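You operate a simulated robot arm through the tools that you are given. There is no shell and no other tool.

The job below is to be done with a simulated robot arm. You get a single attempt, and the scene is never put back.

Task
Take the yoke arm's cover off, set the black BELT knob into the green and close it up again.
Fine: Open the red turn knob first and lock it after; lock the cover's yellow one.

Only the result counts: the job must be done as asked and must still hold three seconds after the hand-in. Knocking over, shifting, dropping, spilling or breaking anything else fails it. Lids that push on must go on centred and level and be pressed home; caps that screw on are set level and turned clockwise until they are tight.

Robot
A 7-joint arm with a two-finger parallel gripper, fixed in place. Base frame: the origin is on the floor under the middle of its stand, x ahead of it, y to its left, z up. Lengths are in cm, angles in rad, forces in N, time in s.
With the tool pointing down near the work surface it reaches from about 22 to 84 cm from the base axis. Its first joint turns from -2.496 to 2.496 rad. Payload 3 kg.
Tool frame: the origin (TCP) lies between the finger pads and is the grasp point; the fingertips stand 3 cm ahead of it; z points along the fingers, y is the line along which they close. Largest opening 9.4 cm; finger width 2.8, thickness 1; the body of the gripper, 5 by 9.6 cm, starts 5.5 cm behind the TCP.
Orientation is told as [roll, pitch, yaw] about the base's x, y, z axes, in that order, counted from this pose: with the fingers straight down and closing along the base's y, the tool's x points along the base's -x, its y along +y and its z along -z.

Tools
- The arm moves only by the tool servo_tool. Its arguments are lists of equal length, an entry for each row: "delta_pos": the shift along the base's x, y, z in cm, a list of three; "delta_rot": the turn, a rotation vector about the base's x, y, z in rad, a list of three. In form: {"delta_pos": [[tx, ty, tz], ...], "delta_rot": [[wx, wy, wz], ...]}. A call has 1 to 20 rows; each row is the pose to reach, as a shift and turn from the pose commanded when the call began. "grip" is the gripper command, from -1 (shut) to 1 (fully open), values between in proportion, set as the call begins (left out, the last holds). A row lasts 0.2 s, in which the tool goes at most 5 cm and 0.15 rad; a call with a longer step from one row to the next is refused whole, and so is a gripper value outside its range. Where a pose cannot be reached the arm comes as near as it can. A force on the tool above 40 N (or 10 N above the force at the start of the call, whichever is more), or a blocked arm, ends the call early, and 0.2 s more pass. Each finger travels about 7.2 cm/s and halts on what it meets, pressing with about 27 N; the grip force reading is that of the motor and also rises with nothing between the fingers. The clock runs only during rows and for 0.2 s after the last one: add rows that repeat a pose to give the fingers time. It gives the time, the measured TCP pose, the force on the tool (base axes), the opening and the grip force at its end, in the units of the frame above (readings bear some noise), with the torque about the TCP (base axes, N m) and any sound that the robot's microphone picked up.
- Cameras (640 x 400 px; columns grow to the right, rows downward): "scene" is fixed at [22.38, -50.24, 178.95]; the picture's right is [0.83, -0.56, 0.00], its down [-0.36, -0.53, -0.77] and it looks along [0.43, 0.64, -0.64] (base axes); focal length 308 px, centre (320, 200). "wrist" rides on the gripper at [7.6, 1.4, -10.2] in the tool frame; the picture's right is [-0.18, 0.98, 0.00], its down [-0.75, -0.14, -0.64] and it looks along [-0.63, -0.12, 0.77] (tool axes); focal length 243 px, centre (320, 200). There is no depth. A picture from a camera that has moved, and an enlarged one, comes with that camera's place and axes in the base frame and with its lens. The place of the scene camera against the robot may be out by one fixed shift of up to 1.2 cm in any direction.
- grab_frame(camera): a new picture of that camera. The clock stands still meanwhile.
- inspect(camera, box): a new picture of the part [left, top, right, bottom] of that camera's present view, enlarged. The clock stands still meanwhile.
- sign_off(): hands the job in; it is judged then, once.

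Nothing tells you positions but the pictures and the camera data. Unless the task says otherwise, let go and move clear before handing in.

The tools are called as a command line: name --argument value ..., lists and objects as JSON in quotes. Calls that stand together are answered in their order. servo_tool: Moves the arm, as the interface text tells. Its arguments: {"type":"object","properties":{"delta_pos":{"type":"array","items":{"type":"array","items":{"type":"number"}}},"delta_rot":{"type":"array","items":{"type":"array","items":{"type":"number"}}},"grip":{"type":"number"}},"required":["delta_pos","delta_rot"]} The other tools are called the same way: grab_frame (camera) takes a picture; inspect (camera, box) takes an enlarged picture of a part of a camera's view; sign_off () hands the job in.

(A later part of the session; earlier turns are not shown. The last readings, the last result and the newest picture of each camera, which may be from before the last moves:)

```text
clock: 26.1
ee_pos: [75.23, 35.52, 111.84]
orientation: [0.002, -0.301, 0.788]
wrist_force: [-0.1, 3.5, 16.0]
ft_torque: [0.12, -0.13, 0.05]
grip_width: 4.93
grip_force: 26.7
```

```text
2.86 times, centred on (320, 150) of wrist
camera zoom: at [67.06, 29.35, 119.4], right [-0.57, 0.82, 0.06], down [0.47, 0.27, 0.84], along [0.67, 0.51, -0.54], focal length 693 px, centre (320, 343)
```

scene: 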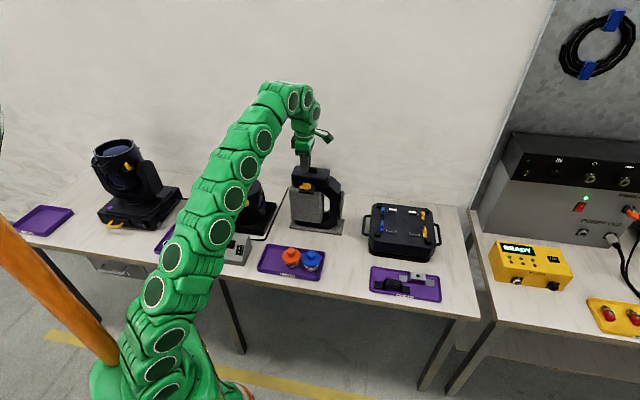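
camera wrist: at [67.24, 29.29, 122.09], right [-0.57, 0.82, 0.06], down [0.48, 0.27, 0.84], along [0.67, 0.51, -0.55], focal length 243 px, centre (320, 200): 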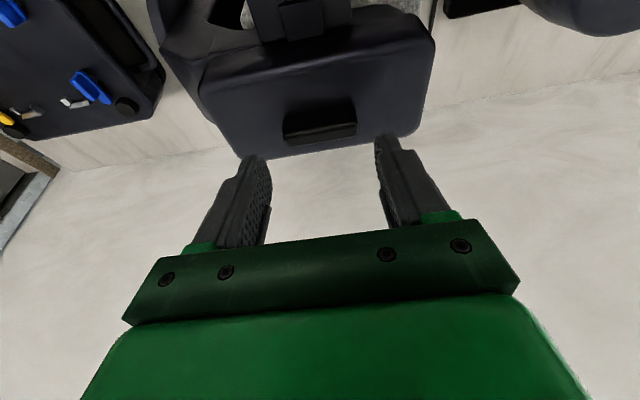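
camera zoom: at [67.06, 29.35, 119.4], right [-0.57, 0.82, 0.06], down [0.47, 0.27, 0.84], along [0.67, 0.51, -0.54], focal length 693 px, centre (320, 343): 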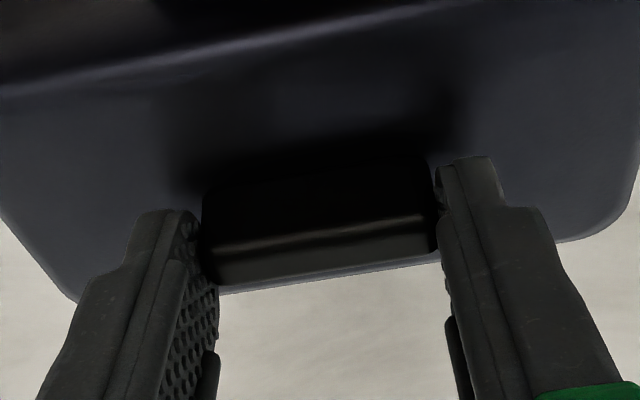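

I have the handle at 4.93 cm. I lift straight up in small steps and watch the force.

servo_tool --delta_pos '[[0, 0, 0.3], [0, 0, 0.6], [0, 0, 1.0], [0, 0, 1.5], [0, 0, 1.5]]' --delta_rot '[[0, 0, 0], [0, 0, 0], [0, 0, 0], [0, 0, 0], [0, 0, 0]]'

inspect --camera "scene" --box '[280, 150, 350, 200]'

grab_frame --camera "wrist"

```text
clock: 27.3
ee_pos: [75.12, 35.67, 113.31]
orientation: [0.002, -0.3, 0.786]
wrist_force: [0.8, -0.7, -0.6]
ft_torque: [0.02, -0.01, -0.01]
grip_width: 4.89
grip_force: 27.1
```

```text
8.00 times, centred on (315, 175) of scene
camera zoom: at [22.38, -50.24, 178.95], right [0.83, -0.56, 0.0], down [-0.36, -0.53, -0.77], along [0.43, 0.64, -0.64], focal length 2468 px, centre (360, 400)
```

zoom: 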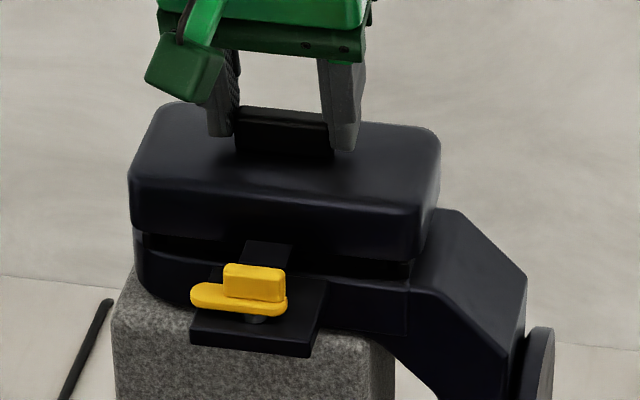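

```text
taken
camera wrist: at [67.03, 29.39, 120.81], right [-0.57, 0.82, 0.06], down [0.48, 0.27, 0.84], along [0.67, 0.51, -0.55], focal length 243 px, centre (320, 200)
```

wrist: 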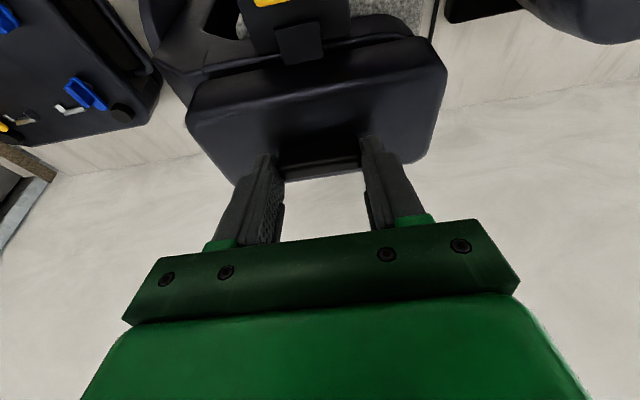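

The cover came off cleanly and weighs very little. I lift further so it clears everything inside.

servo_tool --delta_pos '[[0, 0, 1], [0, 0, 2], [0, 0, 3], [0, 0, 3]]' --delta_rot '[[0, 0, 0], [0, 0, 0], [0, 0, 0], [0, 0, 0]]'

inspect --camera "scene" --box '[270, 140, 350, 200]'

```text
clock: 28.3
ee_pos: [75.21, 35.55, 116.41]
orientation: [0.003, -0.3, 0.785]
wrist_force: [0.2, -0.3, 0.2]
ft_torque: [-0.03, 0.01, -0.01]
grip_width: 4.93
grip_force: 26.6
```

```text
6.67 times, centred on (310, 170) of scene
camera zoom: at [22.38, -50.24, 178.95], right [0.83, -0.56, 0.0], down [-0.36, -0.53, -0.77], along [0.43, 0.64, -0.64], focal length 2056 px, centre (387, 400)
```

zoom: 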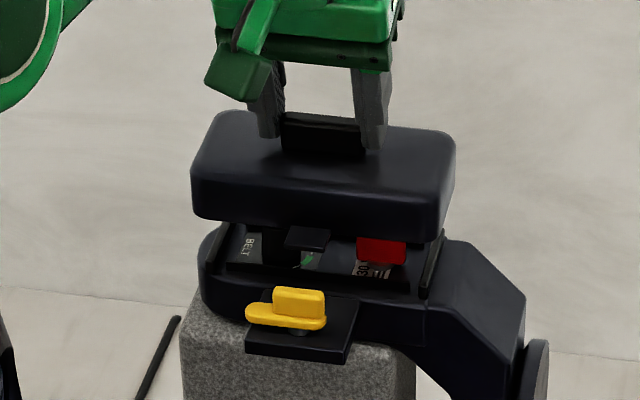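

Inside I can see a black BELT knob on the left, a green gauge mark and a red knob on the right. I lift a bit more and draw the cover back towards the base before taking it to the free table area between the lamp and bracket trays.

servo_tool --delta_pos '[[0, 0, 0.8], [-0.5, -0.3, 1.6], [-1.5, -1, 2.4], [-3, -2, 3], [-6, -4, 3], [-9, -6, 3], [-12, -9, 3], [-12, -11, 3], [-12, -13, 3], [-12, -13, 3]]' --delta_rot '[[0, 0, 0], [0, 0, 0], [0, 0, 0], [0, 0, 0], [0, 0, 0], [0, 0, 0], [0, 0, 0], [0, 0, 0], [0, 0, 0], [0, 0, 0]]'

grab_frame --camera "scene"

inspect --camera "scene" --box '[270, 150, 360, 210]'

```text
clock: 30.5
ee_pos: [63.12, 22.42, 119.29]
orientation: [0.005, -0.3, 0.786]
wrist_force: [-0.2, -0.3, -1.6]
ft_torque: [0.03, 0.01, 0.01]
grip_width: 4.91
grip_force: 27.4
```

```text
taken
```

scene: 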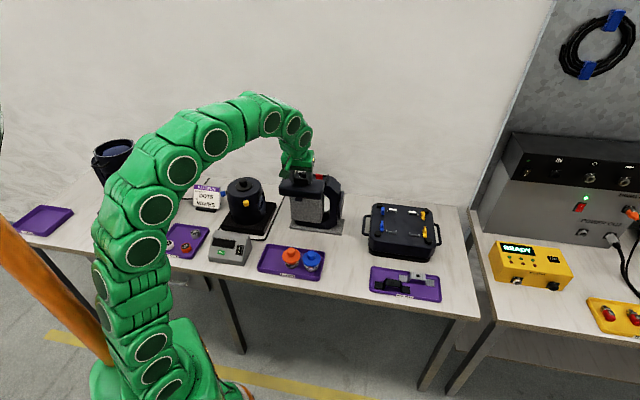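

```text
6.67 times, centred on (315, 180) of scene
camera zoom: at [22.38, -50.24, 178.95], right [0.83, -0.56, 0.0], down [-0.36, -0.53, -0.77], along [0.43, 0.64, -0.64], focal length 2056 px, centre (353, 333)
```

zoom: 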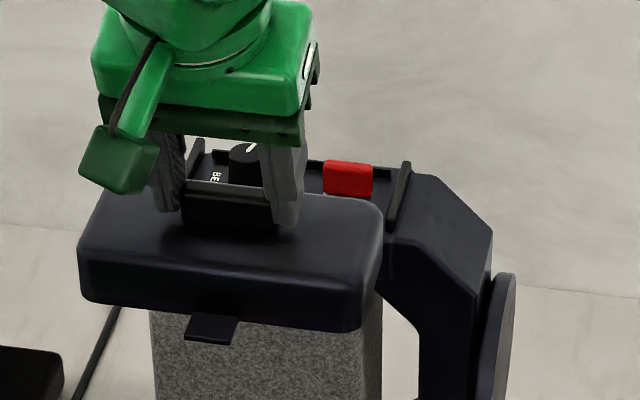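

The cover is clear of the yoke. I turn it by -90° so its long side runs front to back, and carry it over the gap between the trays.

servo_tool --delta_pos '[[0.5, -1, 0], [1, -2, 0], [1.5, -3, 0], [2, -4, 0], [3, -5, -0.5], [4, -6, -1], [5, -7, -1.5], [6, -8, -2], [7, -9, -2.5], [8, -10.5, -3], [9, -12, -4], [10, -13, -6], [10, -13, -9], [10, -13, -9]]' --delta_rot '[[0, 0, -0.13], [0, 0, -0.26], [0, 0, -0.39], [0, 0, -0.52], [0, 0, -0.65], [0, 0, -0.78], [0, 0, -0.91], [0, 0, -1.04], [0, 0, -1.17], [0, 0, -1.3], [0, 0, -1.43], [0, 0, -1.57], [0, 0, -1.57], [0, 0, -1.57]]'

grab_frame --camera "scene"

grab_frame --camera "wrist"

```text
clock: 33.5
ee_pos: [73.53, 9.58, 110.25]
orientation: [0.002, -0.3, -0.785]
wrist_force: [0.0, 0.2, -1.0]
ft_torque: [0.04, -0.03, 0.01]
grip_width: 4.9
grip_force: 26.9
```

```text
taken
```

scene: 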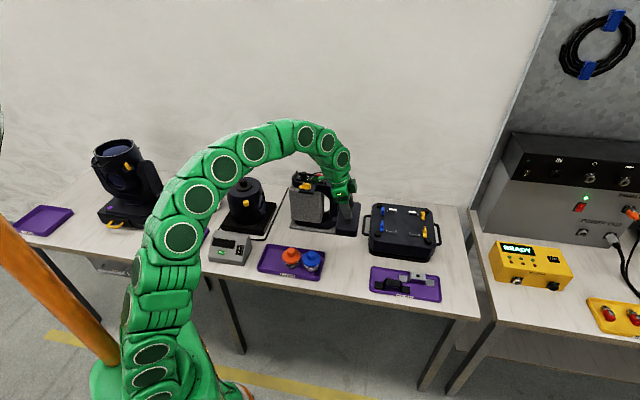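

```text
taken
camera wrist: at [67.23, 17.85, 117.81], right [0.82, 0.57, 0.06], down [0.27, -0.48, 0.84], along [0.51, -0.67, -0.55], focal length 243 px, centre (320, 200)
```

wrist: 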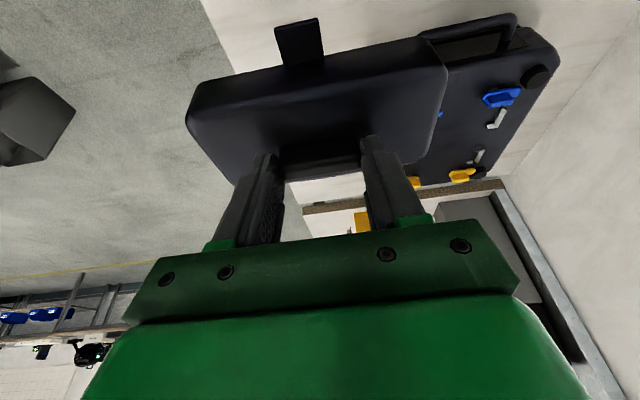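

The cover is over the gap. I shift it to the middle of the free area and lower most of the way.

servo_tool --delta_pos '[[1, 0.1, -2], [2.2, 0.1, -5], [2.2, 0.1, -9], [2.2, 0.1, -13], [2.2, 0.1, -17], [2.2, 0.1, -19.5], [2.2, 0.1, -19.5]]' --delta_rot '[[0, 0, 0], [0, 0, 0], [0, 0, 0], [0, 0, 0], [0, 0, 0], [0, 0, 0], [0, 0, 0]]'

grab_frame --camera "scene"

inspect --camera "scene" --box '[280, 200, 440, 310]'

grab_frame --camera "wrist"

```text
clock: 35.1
ee_pos: [75.67, 9.81, 90.98]
orientation: [0.001, -0.3, -0.785]
wrist_force: [-0.8, 0.2, -0.5]
ft_torque: [0.02, 0.0, -0.02]
grip_width: 4.93
grip_force: 27.1
```

```text
taken
```

scene: 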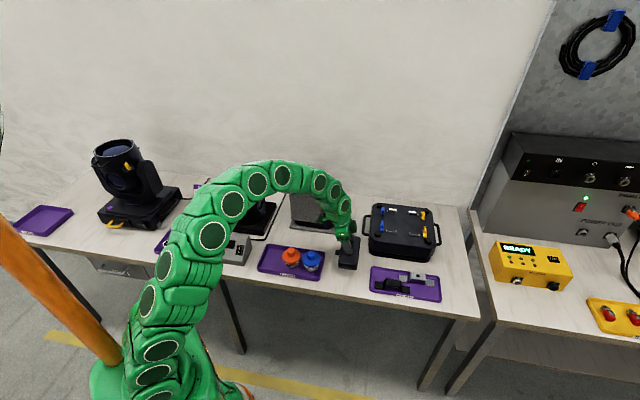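

```text
3.64 times, centred on (360, 255) of scene
camera zoom: at [22.38, -50.24, 178.95], right [0.83, -0.56, 0.0], down [-0.36, -0.53, -0.77], along [0.43, 0.64, -0.64], focal length 1122 px, centre (174, 0)
```

zoom: 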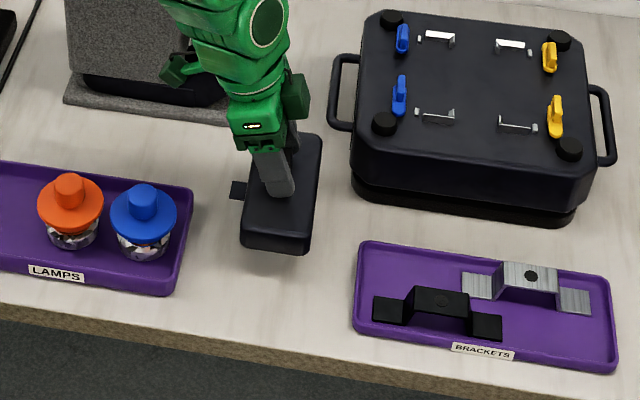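

```text
taken
camera wrist: at [69.35, 18.03, 98.42], right [0.82, 0.57, 0.06], down [0.28, -0.47, 0.84], along [0.51, -0.67, -0.55], focal length 243 px, centre (320, 200)
```

wrist: 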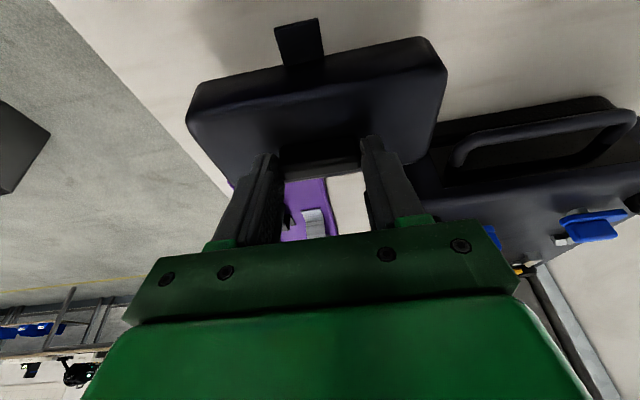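

It hangs centred in the gap with clearance to both trays. I lower in small steps to find the table.

servo_tool --delta_pos '[[0, 0, -1], [0, 0, -2], [0, 0, -3], [0, 0, -3.5], [0, 0, -3.5]]' --delta_rot '[[0, 0, 0], [0, 0, 0], [0, 0, 0], [0, 0, 0], [0, 0, 0]]'

inspect --camera "scene" --box '[320, 220, 390, 290]'

grab_frame --camera "wrist"

```text
clock: 36.3
ee_pos: [75.53, 9.77, 87.31]
orientation: [0.002, -0.3, -0.783]
wrist_force: [-0.1, 0.4, -1.3]
ft_torque: [-0.02, 0.0, -0.01]
grip_width: 4.92
grip_force: 27.4
```

```text
5.71 times, centred on (355, 255) of scene
camera zoom: at [22.38, -50.24, 178.95], right [0.83, -0.56, 0.0], down [-0.36, -0.53, -0.77], along [0.43, 0.64, -0.64], focal length 1762 px, centre (120, -114)
```

zoom: 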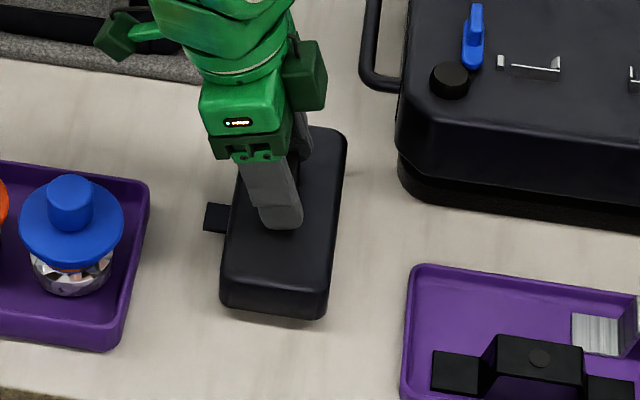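

```text
taken
camera wrist: at [69.28, 18.11, 94.91], right [0.82, 0.57, 0.06], down [0.27, -0.48, 0.84], along [0.51, -0.67, -0.55], focal length 243 px, centre (320, 200)
```

wrist: 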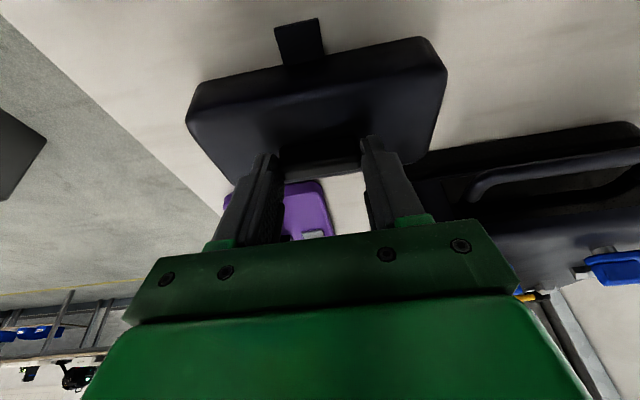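

It looks a centimetre or two above the table. I creep down.

servo_tool --delta_pos '[[0, 0, -0.3], [0, 0, -0.6], [0, 0, -0.9], [0, 0, -0.9]]' --delta_rot '[[0, 0, 0], [0, 0, 0], [0, 0, 0], [0, 0, 0]]'

inspect --camera "scene" --box '[330, 230, 380, 290]'

```text
clock: 37.3
ee_pos: [75.51, 9.72, 86.51]
orientation: [0.001, -0.301, -0.785]
wrist_force: [1.0, 0.2, -0.6]
ft_torque: [0.01, 0.01, 0.0]
grip_width: 4.95
grip_force: 26.9
```

```text
6.67 times, centred on (355, 260) of scene
camera zoom: at [22.38, -50.24, 178.95], right [0.83, -0.56, 0.0], down [-0.36, -0.53, -0.77], along [0.43, 0.64, -0.64], focal length 2056 px, centre (87, -200)
```

zoom: 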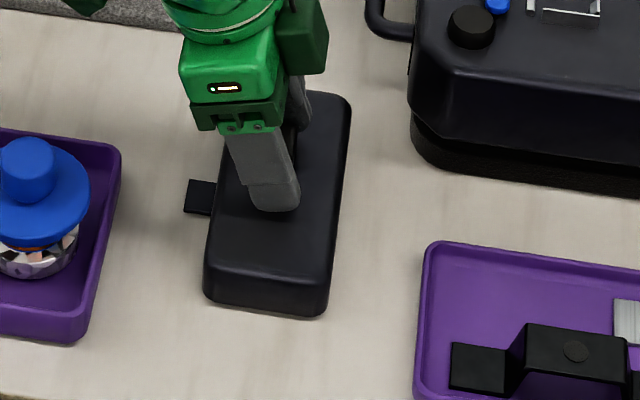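

servo_tool --delta_pos '[[0, 0, -0.2], [0, 0, -0.4], [0, 0, -0.6], [0, 0, -0.6]]' --delta_rot '[[0, 0, 0], [0, 0, 0], [0, 0, 0], [0, 0, 0]]'

```text
clock: 38.3
ee_pos: [75.68, 9.72, 85.85]
orientation: [0.004, -0.301, -0.783]
wrist_force: [-1.8, -4.9, 25.7]
ft_torque: [-0.28, -0.01, -0.02]
grip_width: 4.93
grip_force: 27.5
```

The table took 26 N, so the cover is down. I ease off a little, open the fingers and lift away.

servo_tool --delta_pos '[[0, 0, 0.12], [0, 0, 0.12], [0, 0, 0.12]]' --delta_rot '[[0, 0, 0], [0, 0, 0], [0, 0, 0]]'

servo_tool --delta_pos '[[0, 0, 0], [0, 0, 0], [0, 0, 0], [0, 0, 1], [0, 0, 3], [0, 0, 6], [0, 0, 6]]' --delta_rot '[[0, 0, 0], [0, 0, 0], [0, 0, 0], [0, 0, 0], [0, 0, 0], [0, 0, 0], [0, 0, 0]]' --grip 0.4

inspect --camera "scene" --box '[280, 200, 440, 310]'

grab_frame --camera "wrist"

```text
clock: 39.1
ee_pos: [75.44, 9.69, 85.94]
orientation: [0.002, -0.3, -0.782]
wrist_force: [2.2, 1.3, 5.4]
ft_torque: [0.03, -0.24, 0.07]
grip_width: 4.92
grip_force: 26.8
```

```text
clock: 40.7
ee_pos: [75.48, 9.85, 92.13]
orientation: [0.001, -0.3, -0.783]
wrist_force: [-0.4, 0.5, -0.4]
ft_torque: [-0.01, 0.0, 0.01]
grip_width: 6.59
grip_force: 0.0
```

```text
3.64 times, centred on (360, 255) of scene
camera zoom: at [22.38, -50.24, 178.95], right [0.83, -0.56, 0.0], down [-0.36, -0.53, -0.77], along [0.43, 0.64, -0.64], focal length 1122 px, centre (174, 0)
```

zoom: 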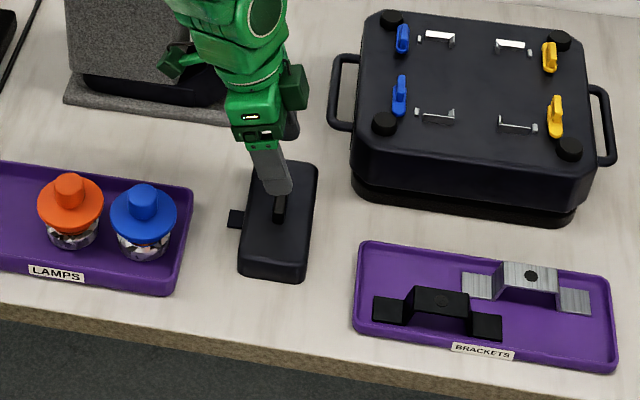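

```text
taken
camera wrist: at [69.18, 18.18, 99.66], right [0.82, 0.57, 0.06], down [0.27, -0.48, 0.84], along [0.51, -0.67, -0.55], focal length 243 px, centre (320, 200)
```

wrist: 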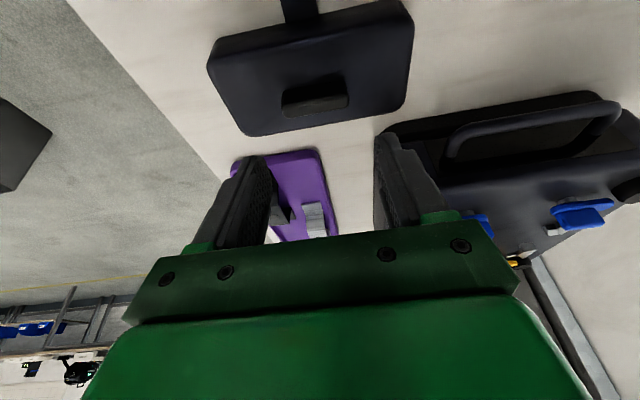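

The cover stands safely in the gap. I rise, straighten the tool and turn back to look inside the yoke arm.

servo_tool --delta_pos '[[0, 0, 4], [0, 0, 8], [-1, 0.5, 12], [-2, 1, 16], [-4, 2, 20], [-6, 4, 24], [-9, 7, 26], [-11, 10, 26], [-11, 10, 26]]' --delta_rot '[[0, 0, 0], [0, 0, 0], [0, 0, 0], [0.07, 0.07, 0], [0.14, 0.14, 0], [0.2121, 0.2121, 0], [0.2121, 0.2121, 0], [0.2121, 0.2121, 0], [0.2121, 0.2121, 0]]'

servo_tool --delta_pos '[[0, 0.5, 0], [0, 1, 0], [0, 1.5, 0], [0, 2, 0], [0, 2.5, 0], [0, 3, 0], [0, 3.5, 0], [0, 4, 0], [0, 4.5, 0], [0, 5, 0], [0, 5.5, 0], [0, 6, 0], [0, 6, 0]]' --delta_rot '[[0, 0, 0.13], [0, 0, 0.26], [0, 0, 0.39], [0, 0, 0.52], [0, 0, 0.65], [0, 0, 0.78], [0, 0, 0.91], [0, 0, 1.04], [0, 0, 1.17], [0, 0, 1.3], [0, 0, 1.43], [0, 0, 1.57], [0, 0, 1.57]]'

grab_frame --camera "wrist"

inspect --camera "scene" --box '[280, 150, 350, 200]'

```text
clock: 42.7
ee_pos: [64.56, 19.77, 117.93]
orientation: [0.003, 0.0, -0.784]
wrist_force: [0.1, -0.2, -0.1]
ft_torque: [-0.01, -0.01, -0.02]
grip_width: 6.58
grip_force: 0.0
```

```text
clock: 45.5
ee_pos: [64.55, 25.94, 117.85]
orientation: [0.003, 0.0, 0.788]
wrist_force: [-0.3, 0.0, -0.1]
ft_torque: [-0.02, 0.02, 0.01]
grip_width: 6.58
grip_force: 0.0
```

```text
taken
camera wrist: at [58.2, 21.6, 128.11], right [-0.57, 0.82, 0.0], down [0.63, 0.43, 0.64], along [0.53, 0.37, -0.77], focal length 243 px, centre (320, 200)
```

wrist: 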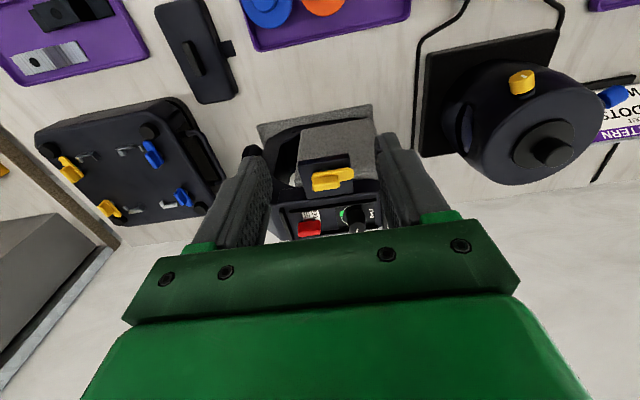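

```text
8.00 times, centred on (315, 175) of scene
camera zoom: at [22.38, -50.24, 178.95], right [0.83, -0.56, 0.0], down [-0.36, -0.53, -0.77], along [0.43, 0.64, -0.64], focal length 2468 px, centre (360, 400)
```

zoom: 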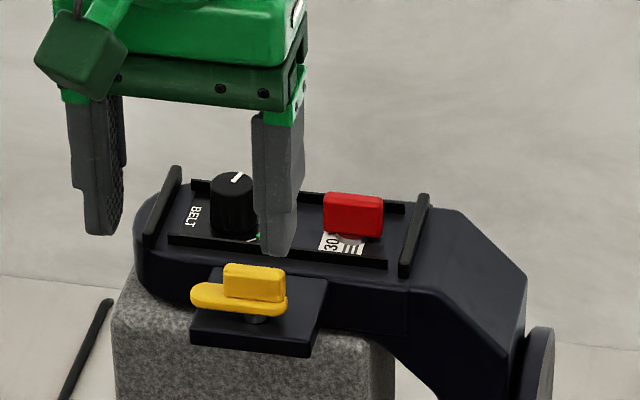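

The interior is exposed: black BELT knob with a white pointer, a red knob and printed scales. I move to get a clear overhead view of them.

servo_tool --delta_pos '[[2, 1.7, 0.4], [4, 3.4, 0.8], [5.5, 4.7, 1], [5.5, 4.7, 1]]' --delta_rot '[[0, 0, 0], [0, 0, 0], [0, 0, 0], [0, 0, 0]]' --grip 1

grab_frame --camera "wrist"

inspect --camera "wrist" --box '[250, 110, 390, 215]'

inspect --camera "scene" --box '[290, 162, 340, 194]'

```text
clock: 46.5
ee_pos: [69.87, 30.4, 119.05]
orientation: [0.004, 0.001, 0.785]
wrist_force: [-0.9, -0.3, -0.1]
ft_torque: [-0.01, -0.01, -0.01]
grip_width: 9.42
grip_force: 0.0
```

```text
taken
camera wrist: at [63.64, 26.01, 129.24], right [-0.57, 0.82, 0.0], down [0.63, 0.43, 0.64], along [0.53, 0.36, -0.77], focal length 243 px, centre (320, 200)
```

wrist: 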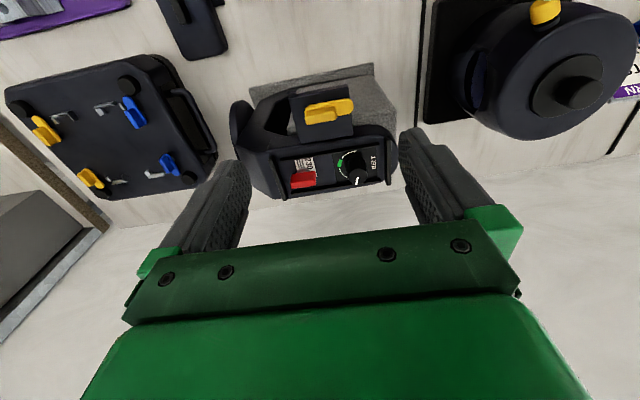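

```text
3.81 times, centred on (320, 162) of wrist
camera zoom: at [63.64, 26.01, 129.24], right [-0.57, 0.82, 0.0], down [0.63, 0.43, 0.64], along [0.53, 0.36, -0.77], focal length 924 px, centre (320, 343)
```

zoom: 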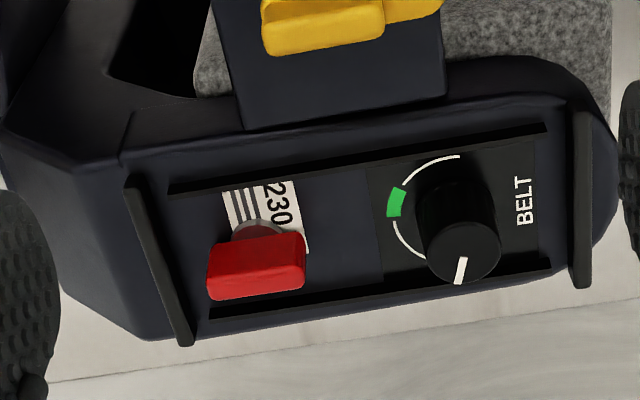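

```text
12.50 times, centred on (315, 178) of scene
camera zoom: at [22.38, -50.24, 178.95], right [0.83, -0.56, 0.0], down [-0.36, -0.53, -0.77], along [0.43, 0.64, -0.64], focal length 3856 px, centre (382, 475)
```

zoom: 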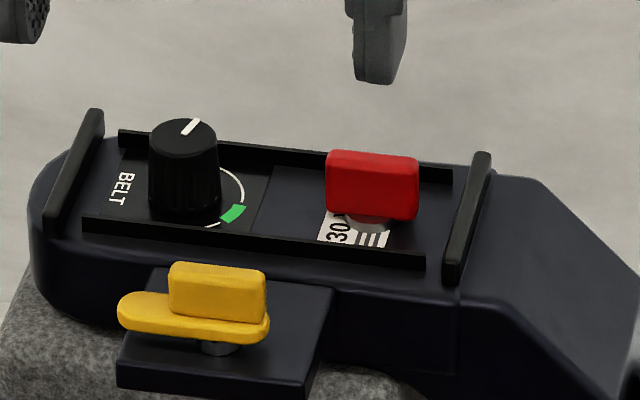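

The BELT knob's pointer points to the back and the green mark lies on the right side of its dial, about a quarter turn clockwise. I'll zoom in on each part for exact angles.

inspect --camera "wrist" --box '[330, 145, 385, 190]'

inspect --camera "wrist" --box '[280, 150, 335, 200]'

inspect --camera "scene" --box '[310, 166, 335, 186]'

inspect --camera "scene" --box '[295, 166, 320, 186]'

```text
8.89 times, centred on (358, 168) of wrist
camera zoom: at [63.64, 26.01, 129.24], right [-0.57, 0.82, 0.0], down [0.63, 0.43, 0.64], along [0.53, 0.36, -0.77], focal length 2157 px, centre (-13, 489)
```

zoom: 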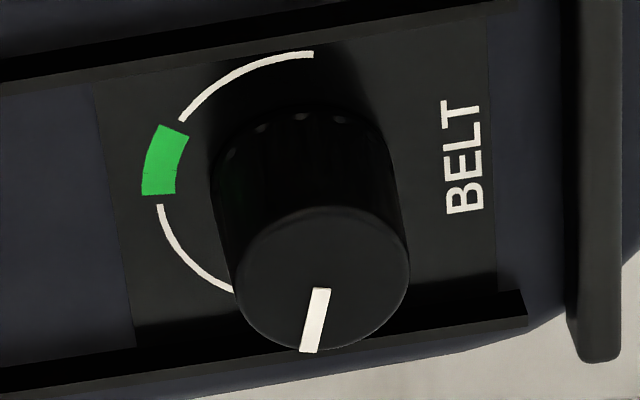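

```text
8.00 times, centred on (308, 175) of wrist
camera zoom: at [63.64, 26.01, 129.24], right [-0.57, 0.82, 0.0], down [0.63, 0.43, 0.64], along [0.53, 0.36, -0.77], focal length 1941 px, centre (420, 400)
```

zoom: 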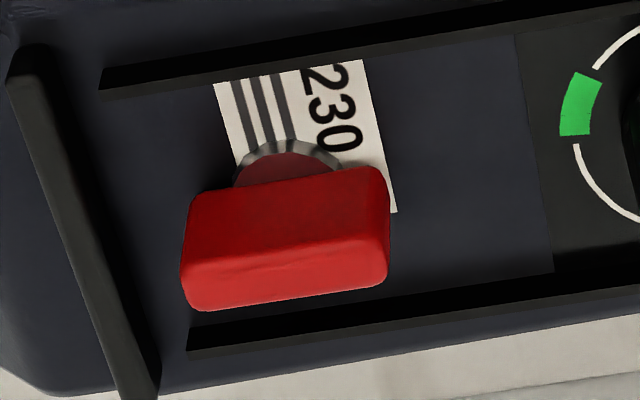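

```text
16.00 times, centred on (322, 176) of scene
camera zoom: at [22.38, -50.24, 178.95], right [0.83, -0.56, 0.0], down [-0.36, -0.53, -0.77], along [0.43, 0.64, -0.64], focal length 4935 px, centre (280, 584)
```

zoom: 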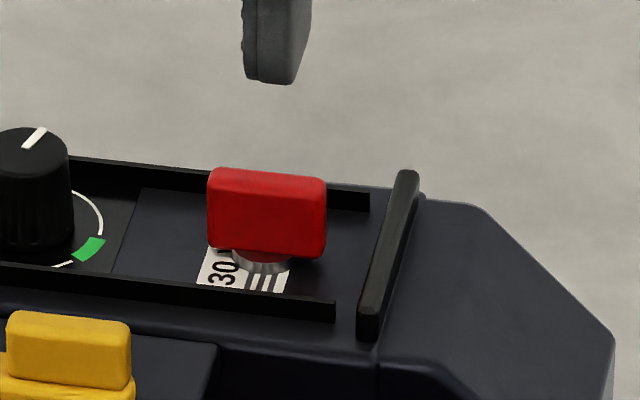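

```text
16.00 times, centred on (308, 176) of scene
camera zoom: at [22.38, -50.24, 178.95], right [0.83, -0.56, 0.0], down [-0.36, -0.53, -0.77], along [0.43, 0.64, -0.64], focal length 4935 px, centre (520, 584)
```

zoom: 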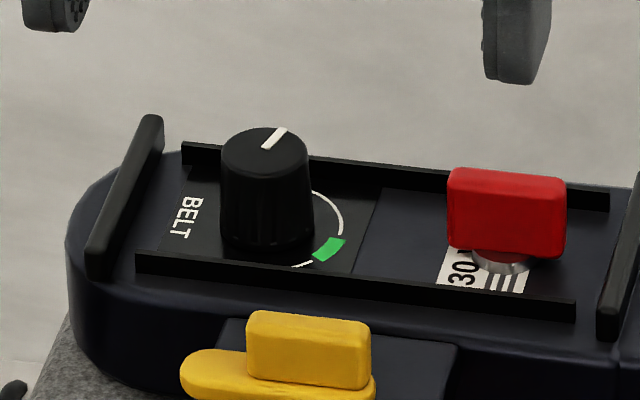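

Measured: BELT knob axis at about (73.6, 37.8), pointer at about 15° and green at 95–125° (clockwise from straight back); red bar at about (77.9, 33.5), top z≈107.4. The red one is beyond straight-down reach, so I turn the tool and tilt it sideways in the bar's plane.

servo_tool --delta_pos '[[0, 0.3, 0], [0, 0.6, 0], [0, 0.9, 0], [0, 1.2, 0], [0, 1.5, 0], [0, 1.8, 0], [0, 2.1, 0], [0, 2.4, 0], [0, 2.7, 0], [0, 3, 0], [0, 3, 0], [0, 3, 0]]' --delta_rot '[[0, 0, -0.14], [0, 0, -0.28], [0, 0, -0.42], [0, 0, -0.56], [0, 0, -0.7], [0, 0, -0.84], [0, 0, -0.98], [0, 0, -1.12], [0, 0, -1.26], [0, 0, -1.4], [0, 0, -1.54], [0, 0, -1.57]]' --grip -0.4

servo_tool --delta_pos '[[0.5, 0.2, -1], [1, 0.4, -2], [1.5, 0.6, -3], [2, 0.8, -4], [2, 0.8, -4], [2, 0.8, -4]]' --delta_rot '[[-0.09, -0.09, 0], [-0.18, -0.18, 0], [-0.27, -0.27, 0], [-0.3536, -0.3536, 0], [-0.3536, -0.3536, 0], [-0.3536, -0.3536, 0]]'

grab_frame --camera "wrist"

inspect --camera "scene" --box '[280, 150, 350, 200]'

```text
clock: 49.1
ee_pos: [70.01, 33.53, 118.97]
orientation: [0.003, 0.001, -0.785]
wrist_force: [-0.5, 0.6, -0.1]
ft_torque: [-0.05, -0.02, -0.02]
grip_width: 2.81
grip_force: 0.0
```

```text
clock: 50.5
ee_pos: [71.99, 34.35, 115.2]
orientation: [0.005, -0.502, -0.784]
wrist_force: [-0.2, 0.0, -0.4]
ft_torque: [-0.01, -0.02, 0.0]
grip_width: 2.81
grip_force: 0.0
```

```text
taken
camera wrist: at [64.82, 43.55, 120.39], right [0.81, 0.58, 0.09], down [0.15, -0.35, 0.92], along [0.57, -0.73, -0.37], focal length 243 px, centre (320, 200)
```

wrist: 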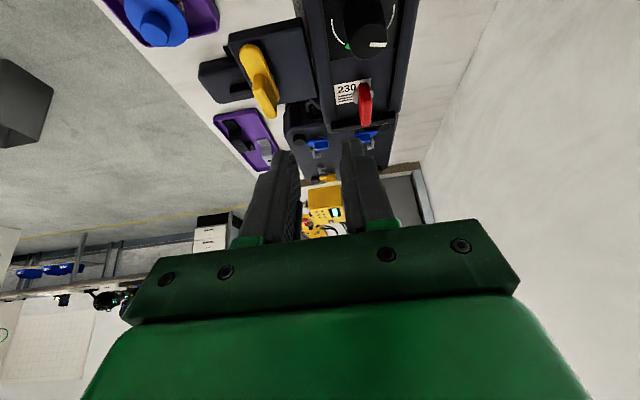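

```text
8.00 times, centred on (315, 175) of scene
camera zoom: at [22.38, -50.24, 178.95], right [0.83, -0.56, 0.0], down [-0.36, -0.53, -0.77], along [0.43, 0.64, -0.64], focal length 2468 px, centre (360, 400)
```

zoom: 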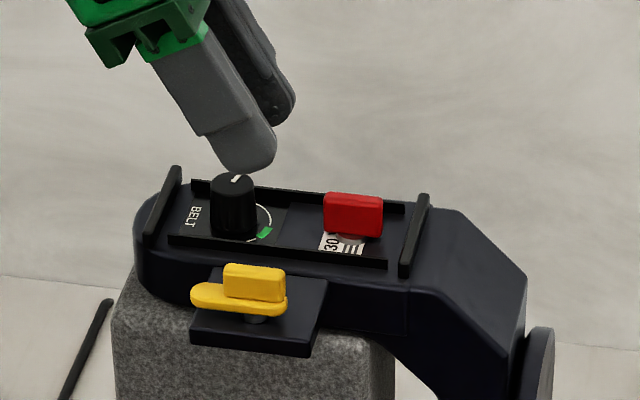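

The tilt looks right and the label beside the red knob is visible. I zoom in to refine the red knob's position.

inspect --camera "wrist" --box '[300, 0, 420, 140]'

inspect --camera "wrist" --box '[325, 70, 395, 135]'

```text
2.86 times, centred on (360, 70) of wrist
camera zoom: at [64.82, 43.55, 120.39], right [0.81, 0.58, 0.09], down [0.15, -0.35, 0.92], along [0.57, -0.73, -0.37], focal length 693 px, centre (206, 571)
```

zoom: 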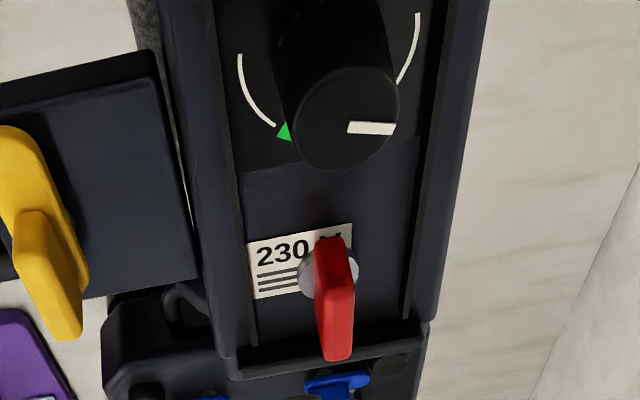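

```text
6.15 times, centred on (360, 102) of wrist
camera zoom: at [64.82, 43.55, 120.39], right [0.81, 0.58, 0.09], down [0.15, -0.35, 0.92], along [0.57, -0.73, -0.37], focal length 1493 px, centre (74, 800)
```

zoom: 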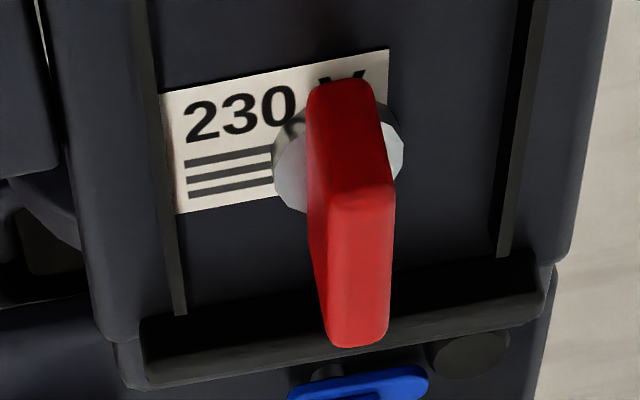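

Refined: red axis (78.1, 33.6), bar top z≈107.0, panel z≈105.0. I move to just above the bar.

servo_tool --delta_pos '[[1.5, 0, -1.2], [3, 0.05, -2.4], [4.2, 0.1, -3.2], [5.2, 0.12, -3.7], [5.2, 0.12, -3.7]]' --delta_rot '[[0, 0, 0], [0, 0, 0], [0, 0, 0], [0, 0, 0], [0, 0, 0]]'

inspect --camera "wrist" --box '[260, 80, 400, 200]'

inspect --camera "scene" --box '[285, 150, 345, 200]'

```text
clock: 51.7
ee_pos: [77.24, 34.61, 111.29]
orientation: [0.003, -0.501, -0.783]
wrist_force: [-0.6, -0.1, -0.4]
ft_torque: [0.03, 0.02, -0.02]
grip_width: 2.82
grip_force: 0.1
```

```text
3.33 times, centred on (330, 140) of wrist
camera zoom: at [70.11, 43.74, 116.61], right [0.81, 0.58, 0.09], down [0.15, -0.35, 0.92], along [0.57, -0.73, -0.37], focal length 809 px, centre (287, 400)
```

zoom: 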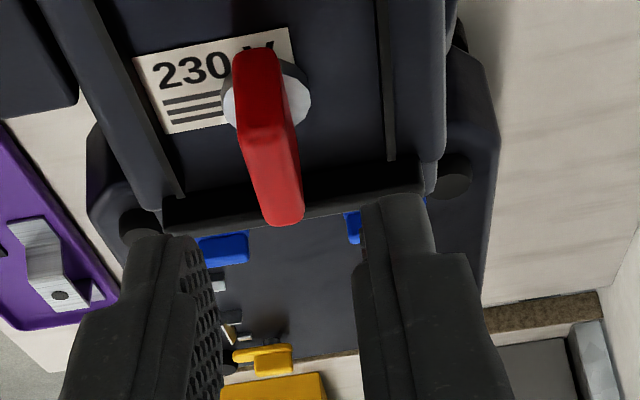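

```text
8.00 times, centred on (315, 175) of scene
camera zoom: at [22.38, -50.24, 178.95], right [0.83, -0.56, 0.0], down [-0.36, -0.53, -0.77], along [0.43, 0.64, -0.64], focal length 2468 px, centre (360, 400)
```

zoom: 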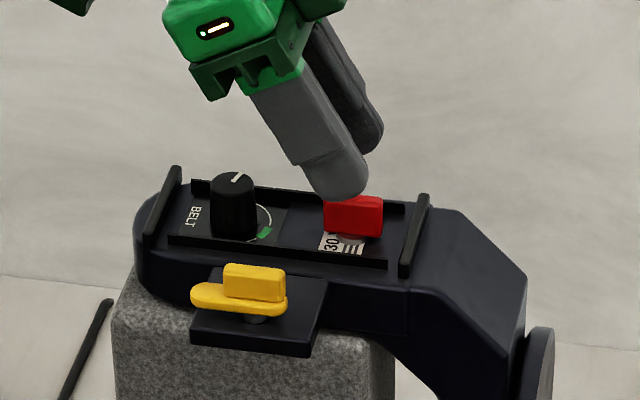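

The bar is well centred between the fingers. I narrow the opening to pass inside the rails and lower around the bar.

servo_tool --delta_pos '[[0, 0, 0], [0, 0, -0.8], [0, 0, -1.6], [0, 0, -2.2], [0, 0, -2.5], [0, 0, -2.5]]' --delta_rot '[[0, 0, 0], [0, 0, 0], [0, 0, 0], [0, 0, 0], [0, 0, 0], [0, 0, 0]]' --grip -0.56

inspect --camera "wrist" --box '[260, 80, 400, 200]'

inspect --camera "scene" --box '[285, 150, 345, 200]'

```text
clock: 53.1
ee_pos: [77.18, 34.4, 108.71]
orientation: [0.003, -0.501, -0.784]
wrist_force: [-0.3, -0.6, -0.2]
ft_torque: [-0.05, -0.04, -0.03]
grip_width: 2.05
grip_force: 0.0
```

```text
3.33 times, centred on (330, 140) of wrist
camera zoom: at [70.09, 43.64, 114.08], right [0.81, 0.58, 0.09], down [0.15, -0.35, 0.92], along [0.57, -0.73, -0.37], focal length 809 px, centre (287, 400)
```

zoom: 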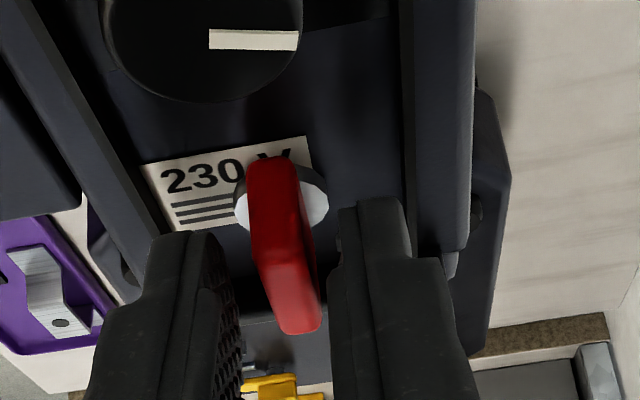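

```text
8.00 times, centred on (315, 175) of scene
camera zoom: at [22.38, -50.24, 178.95], right [0.83, -0.56, 0.0], down [-0.36, -0.53, -0.77], along [0.43, 0.64, -0.64], focal length 2468 px, centre (360, 400)
```

zoom: 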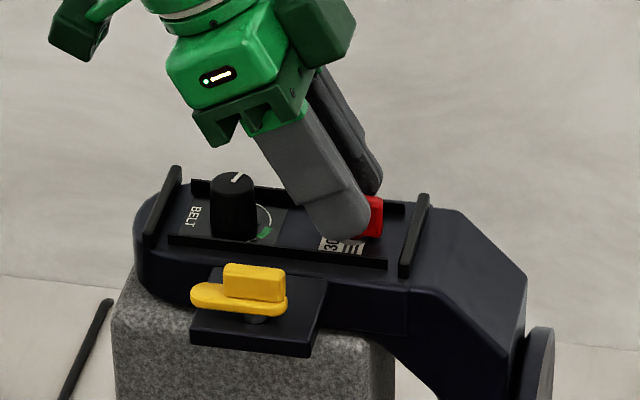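

The fingers straddle the red bar. I close on it.

servo_tool --delta_pos '[[0, 0, 0], [0, 0, 0], [0, 0, 0], [0, 0, 0]]' --delta_rot '[[0, 0, 0], [0, 0, 0], [0, 0, 0], [0, 0, 0]]' --grip -1

inspect --camera "wrist" --box '[260, 80, 400, 200]'

```text
clock: 54.1
ee_pos: [77.23, 34.5, 108.78]
orientation: [0.003, -0.5, -0.783]
wrist_force: [15.6, 8.6, 1.0]
ft_torque: [0.34, 0.08, 0.24]
grip_width: 0.89
grip_force: 43.6
```

```text
3.33 times, centred on (330, 140) of wrist
camera zoom: at [70.11, 43.66, 114.08], right [0.81, 0.58, 0.09], down [0.15, -0.35, 0.92], along [0.57, -0.73, -0.37], focal length 809 px, centre (287, 400)
```

zoom: 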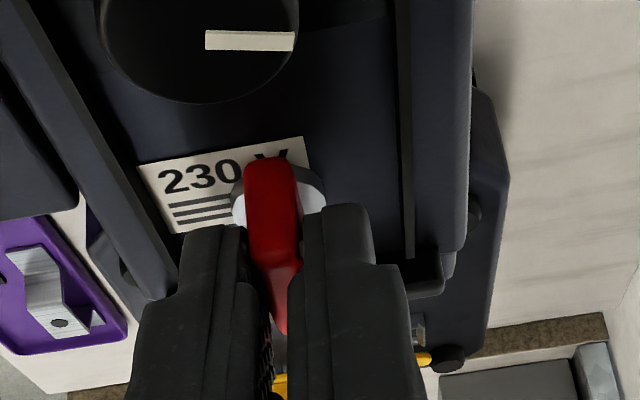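

I have the red bar at 0.89 cm with a small side load. I relax that and try a small counter-clockwise turn about the knob's axis.

servo_tool --delta_pos '[[0.01, 0.01, 0], [-0.04, -0.05, 0], [-0.04, -0.05, 0]]' --delta_rot '[[0, 0, 0.07], [0, 0, 0.14], [0, 0, 0.14]]'

inspect --camera "wrist" --box '[260, 80, 400, 200]'

```text
clock: 54.9
ee_pos: [77.14, 34.41, 108.73]
orientation: [0.001, -0.5, -0.645]
wrist_force: [-14.8, -10.0, 2.7]
ft_torque: [-0.17, 0.43, -0.18]
grip_width: 0.89
grip_force: 43.1
```

```text
3.33 times, centred on (330, 140) of wrist
camera zoom: at [68.83, 42.47, 114.08], right [0.72, 0.69, 0.09], down [0.2, -0.33, 0.92], along [0.67, -0.65, -0.37], focal length 809 px, centre (287, 400)
```

zoom: 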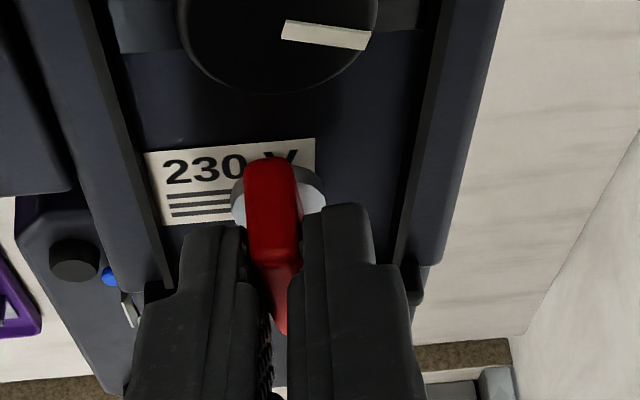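

The red knob turns counter-clockwise too. I continue turning about its axis in steps.

servo_tool --delta_pos '[[-0.14, -0.17, 0], [-0.2, -0.29, 0], [-0.25, -0.42, 0], [-0.28, -0.56, 0], [-0.28, -0.56, 0]]' --delta_rot '[[0, 0, 0.12], [0, 0, 0.24], [0, 0, 0.36], [0, 0, 0.48], [0, 0, 0.48]]'

```text
clock: 55.9
ee_pos: [77.0, 33.98, 108.72]
orientation: [0.005, -0.503, -0.196]
wrist_force: [18.3, 7.7, -8.4]
ft_torque: [0.16, 0.41, 0.17]
grip_width: 0.87
grip_force: 42.7
stopped in row 4: the force on the tool passed its limit at 50 N (the readings are from after the stop); the commanded pose is now the measured one
```

It stopped at about 34° because the side force built up. I look before relaxing it.

inspect --camera "wrist" --box '[260, 80, 400, 200]'

inspect --camera "scene" --box '[285, 150, 345, 200]'

```text
3.33 times, centred on (330, 140) of wrist
camera zoom: at [65.92, 37.54, 114.06], right [0.35, 0.93, 0.09], down [0.32, -0.21, 0.92], along [0.88, -0.29, -0.37], focal length 809 px, centre (287, 400)
```

zoom: 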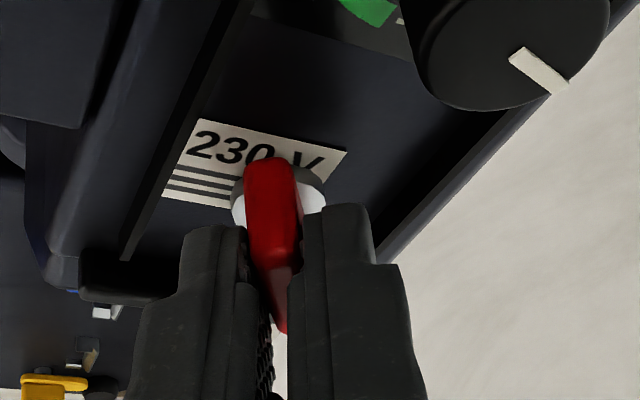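

```text
8.00 times, centred on (315, 175) of scene
camera zoom: at [22.38, -50.24, 178.95], right [0.83, -0.56, 0.0], down [-0.36, -0.53, -0.77], along [0.43, 0.64, -0.64], focal length 2468 px, centre (360, 400)
```

zoom: 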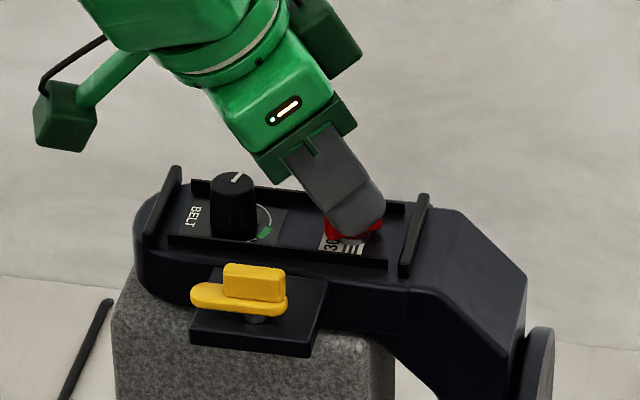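

The knob is following; the load is just small offset error. I relax the side load and go on in smaller increments.

servo_tool --delta_pos '[[0.1, 0.04, -0.05], [0.09, -0.04, -0.05], [0.08, -0.12, -0.05], [0.08, -0.24, -0.05], [0.08, -0.24, -0.05]]' --delta_rot '[[0, 0, 0], [0, 0, 0.075], [0, 0, 0.15], [0, 0, 0.25], [0, 0, 0.25]]'

```text
clock: 57.1
ee_pos: [76.92, 33.58, 108.83]
orientation: [0.006, -0.502, 0.055]
wrist_force: [-26.9, 3.5, 7.6]
ft_torque: [-0.09, -0.27, 0.02]
grip_width: 0.87
grip_force: 42.7
```

servo_tool --delta_pos '[[-0.14, 0.02, 0.03], [-0.13, -0.06, 0.03], [-0.11, -0.15, 0.03], [-0.09, -0.26, 0.03], [-0.09, -0.26, 0.03]]' --delta_rot '[[0, 0, 0], [0, 0, 0.075], [0, 0, 0.15], [0, 0, 0.25], [0, 0, 0.25]]'

```text
clock: 58.3
ee_pos: [76.96, 33.39, 108.74]
orientation: [0.003, -0.503, 0.304]
wrist_force: [26.6, -0.4, -14.5]
ft_torque: [-0.13, -1.04, -0.14]
grip_width: 0.9
grip_force: 42.8
```

servo_tool --delta_pos '[[0.08, 0, -0.05], [0.1, -0.08, -0.05], [0.14, -0.16, -0.05], [0.19, -0.26, -0.05], [0.19, -0.26, -0.05]]' --delta_rot '[[0, 0, 0], [0, 0, 0.075], [0, 0, 0.15], [0, 0, 0.25], [0, 0, 0.25]]'

```text
clock: 59.5
ee_pos: [77.08, 33.04, 108.79]
orientation: [0.003, -0.501, 0.553]
wrist_force: [11.0, -22.0, 4.6]
ft_torque: [-1.28, 0.57, -0.27]
grip_width: 0.88
grip_force: 42.8
```

servo_tool --delta_pos '[[0.05, -0.1, 0], [0.1, -0.17, 0], [0.16, -0.24, 0], [0.21, -0.3, 0], [0.21, -0.3, 0]]' --delta_rot '[[0, 0, 0], [0, 0, 0.075], [0, 0, 0.15], [0, 0, 0.23], [0, 0, 0.23]]'

inspect --camera "wrist" --box '[260, 80, 400, 200]'

inspect --camera "scene" --box '[285, 150, 345, 200]'

```text
clock: 60.7
ee_pos: [77.32, 32.8, 108.82]
orientation: [0.005, -0.502, 0.784]
wrist_force: [30.0, 19.1, -3.2]
ft_torque: [0.71, -1.24, -0.08]
grip_width: 0.9
grip_force: 42.7
```

```text
3.33 times, centred on (330, 140) of wrist
camera zoom: at [68.15, 25.67, 114.05], right [-0.58, 0.81, 0.09], down [0.35, 0.14, 0.93], along [0.73, 0.57, -0.37], focal length 809 px, centre (287, 400)
```

zoom: 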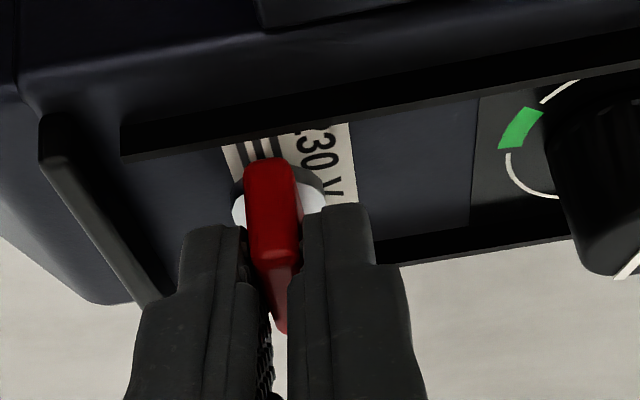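

```text
8.00 times, centred on (315, 175) of scene
camera zoom: at [22.38, -50.24, 178.95], right [0.83, -0.56, 0.0], down [-0.36, -0.53, -0.77], along [0.43, 0.64, -0.64], focal length 2468 px, centre (360, 400)
```

zoom: 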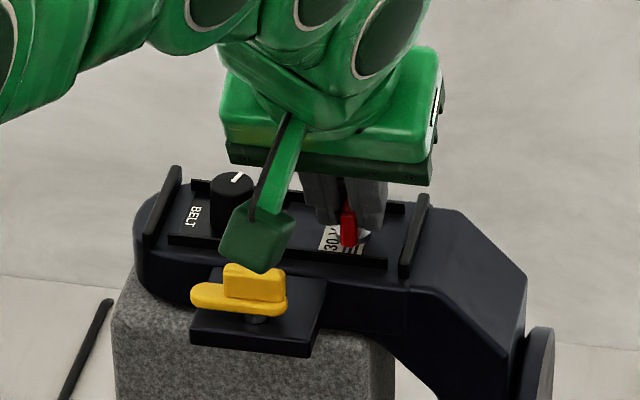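

The red bar has turned a full quarter. I relax the load and nudge slightly further to feel for its stop.

servo_tool --delta_pos '[[0.1, 0.07, 0], [0.1, 0.07, 0], [0.11, 0.05, 0], [0.11, 0.05, 0]]' --delta_rot '[[0, 0, 0], [0, 0, 0], [0, 0, 0.05], [0, 0, 0.05]]'

```text
clock: 61.7
ee_pos: [77.33, 32.73, 108.75]
orientation: [0.004, -0.502, 0.832]
wrist_force: [-16.2, -1.8, 9.1]
ft_torque: [-0.65, 0.92, -1.21]
grip_width: 0.95
grip_force: 43.2
```

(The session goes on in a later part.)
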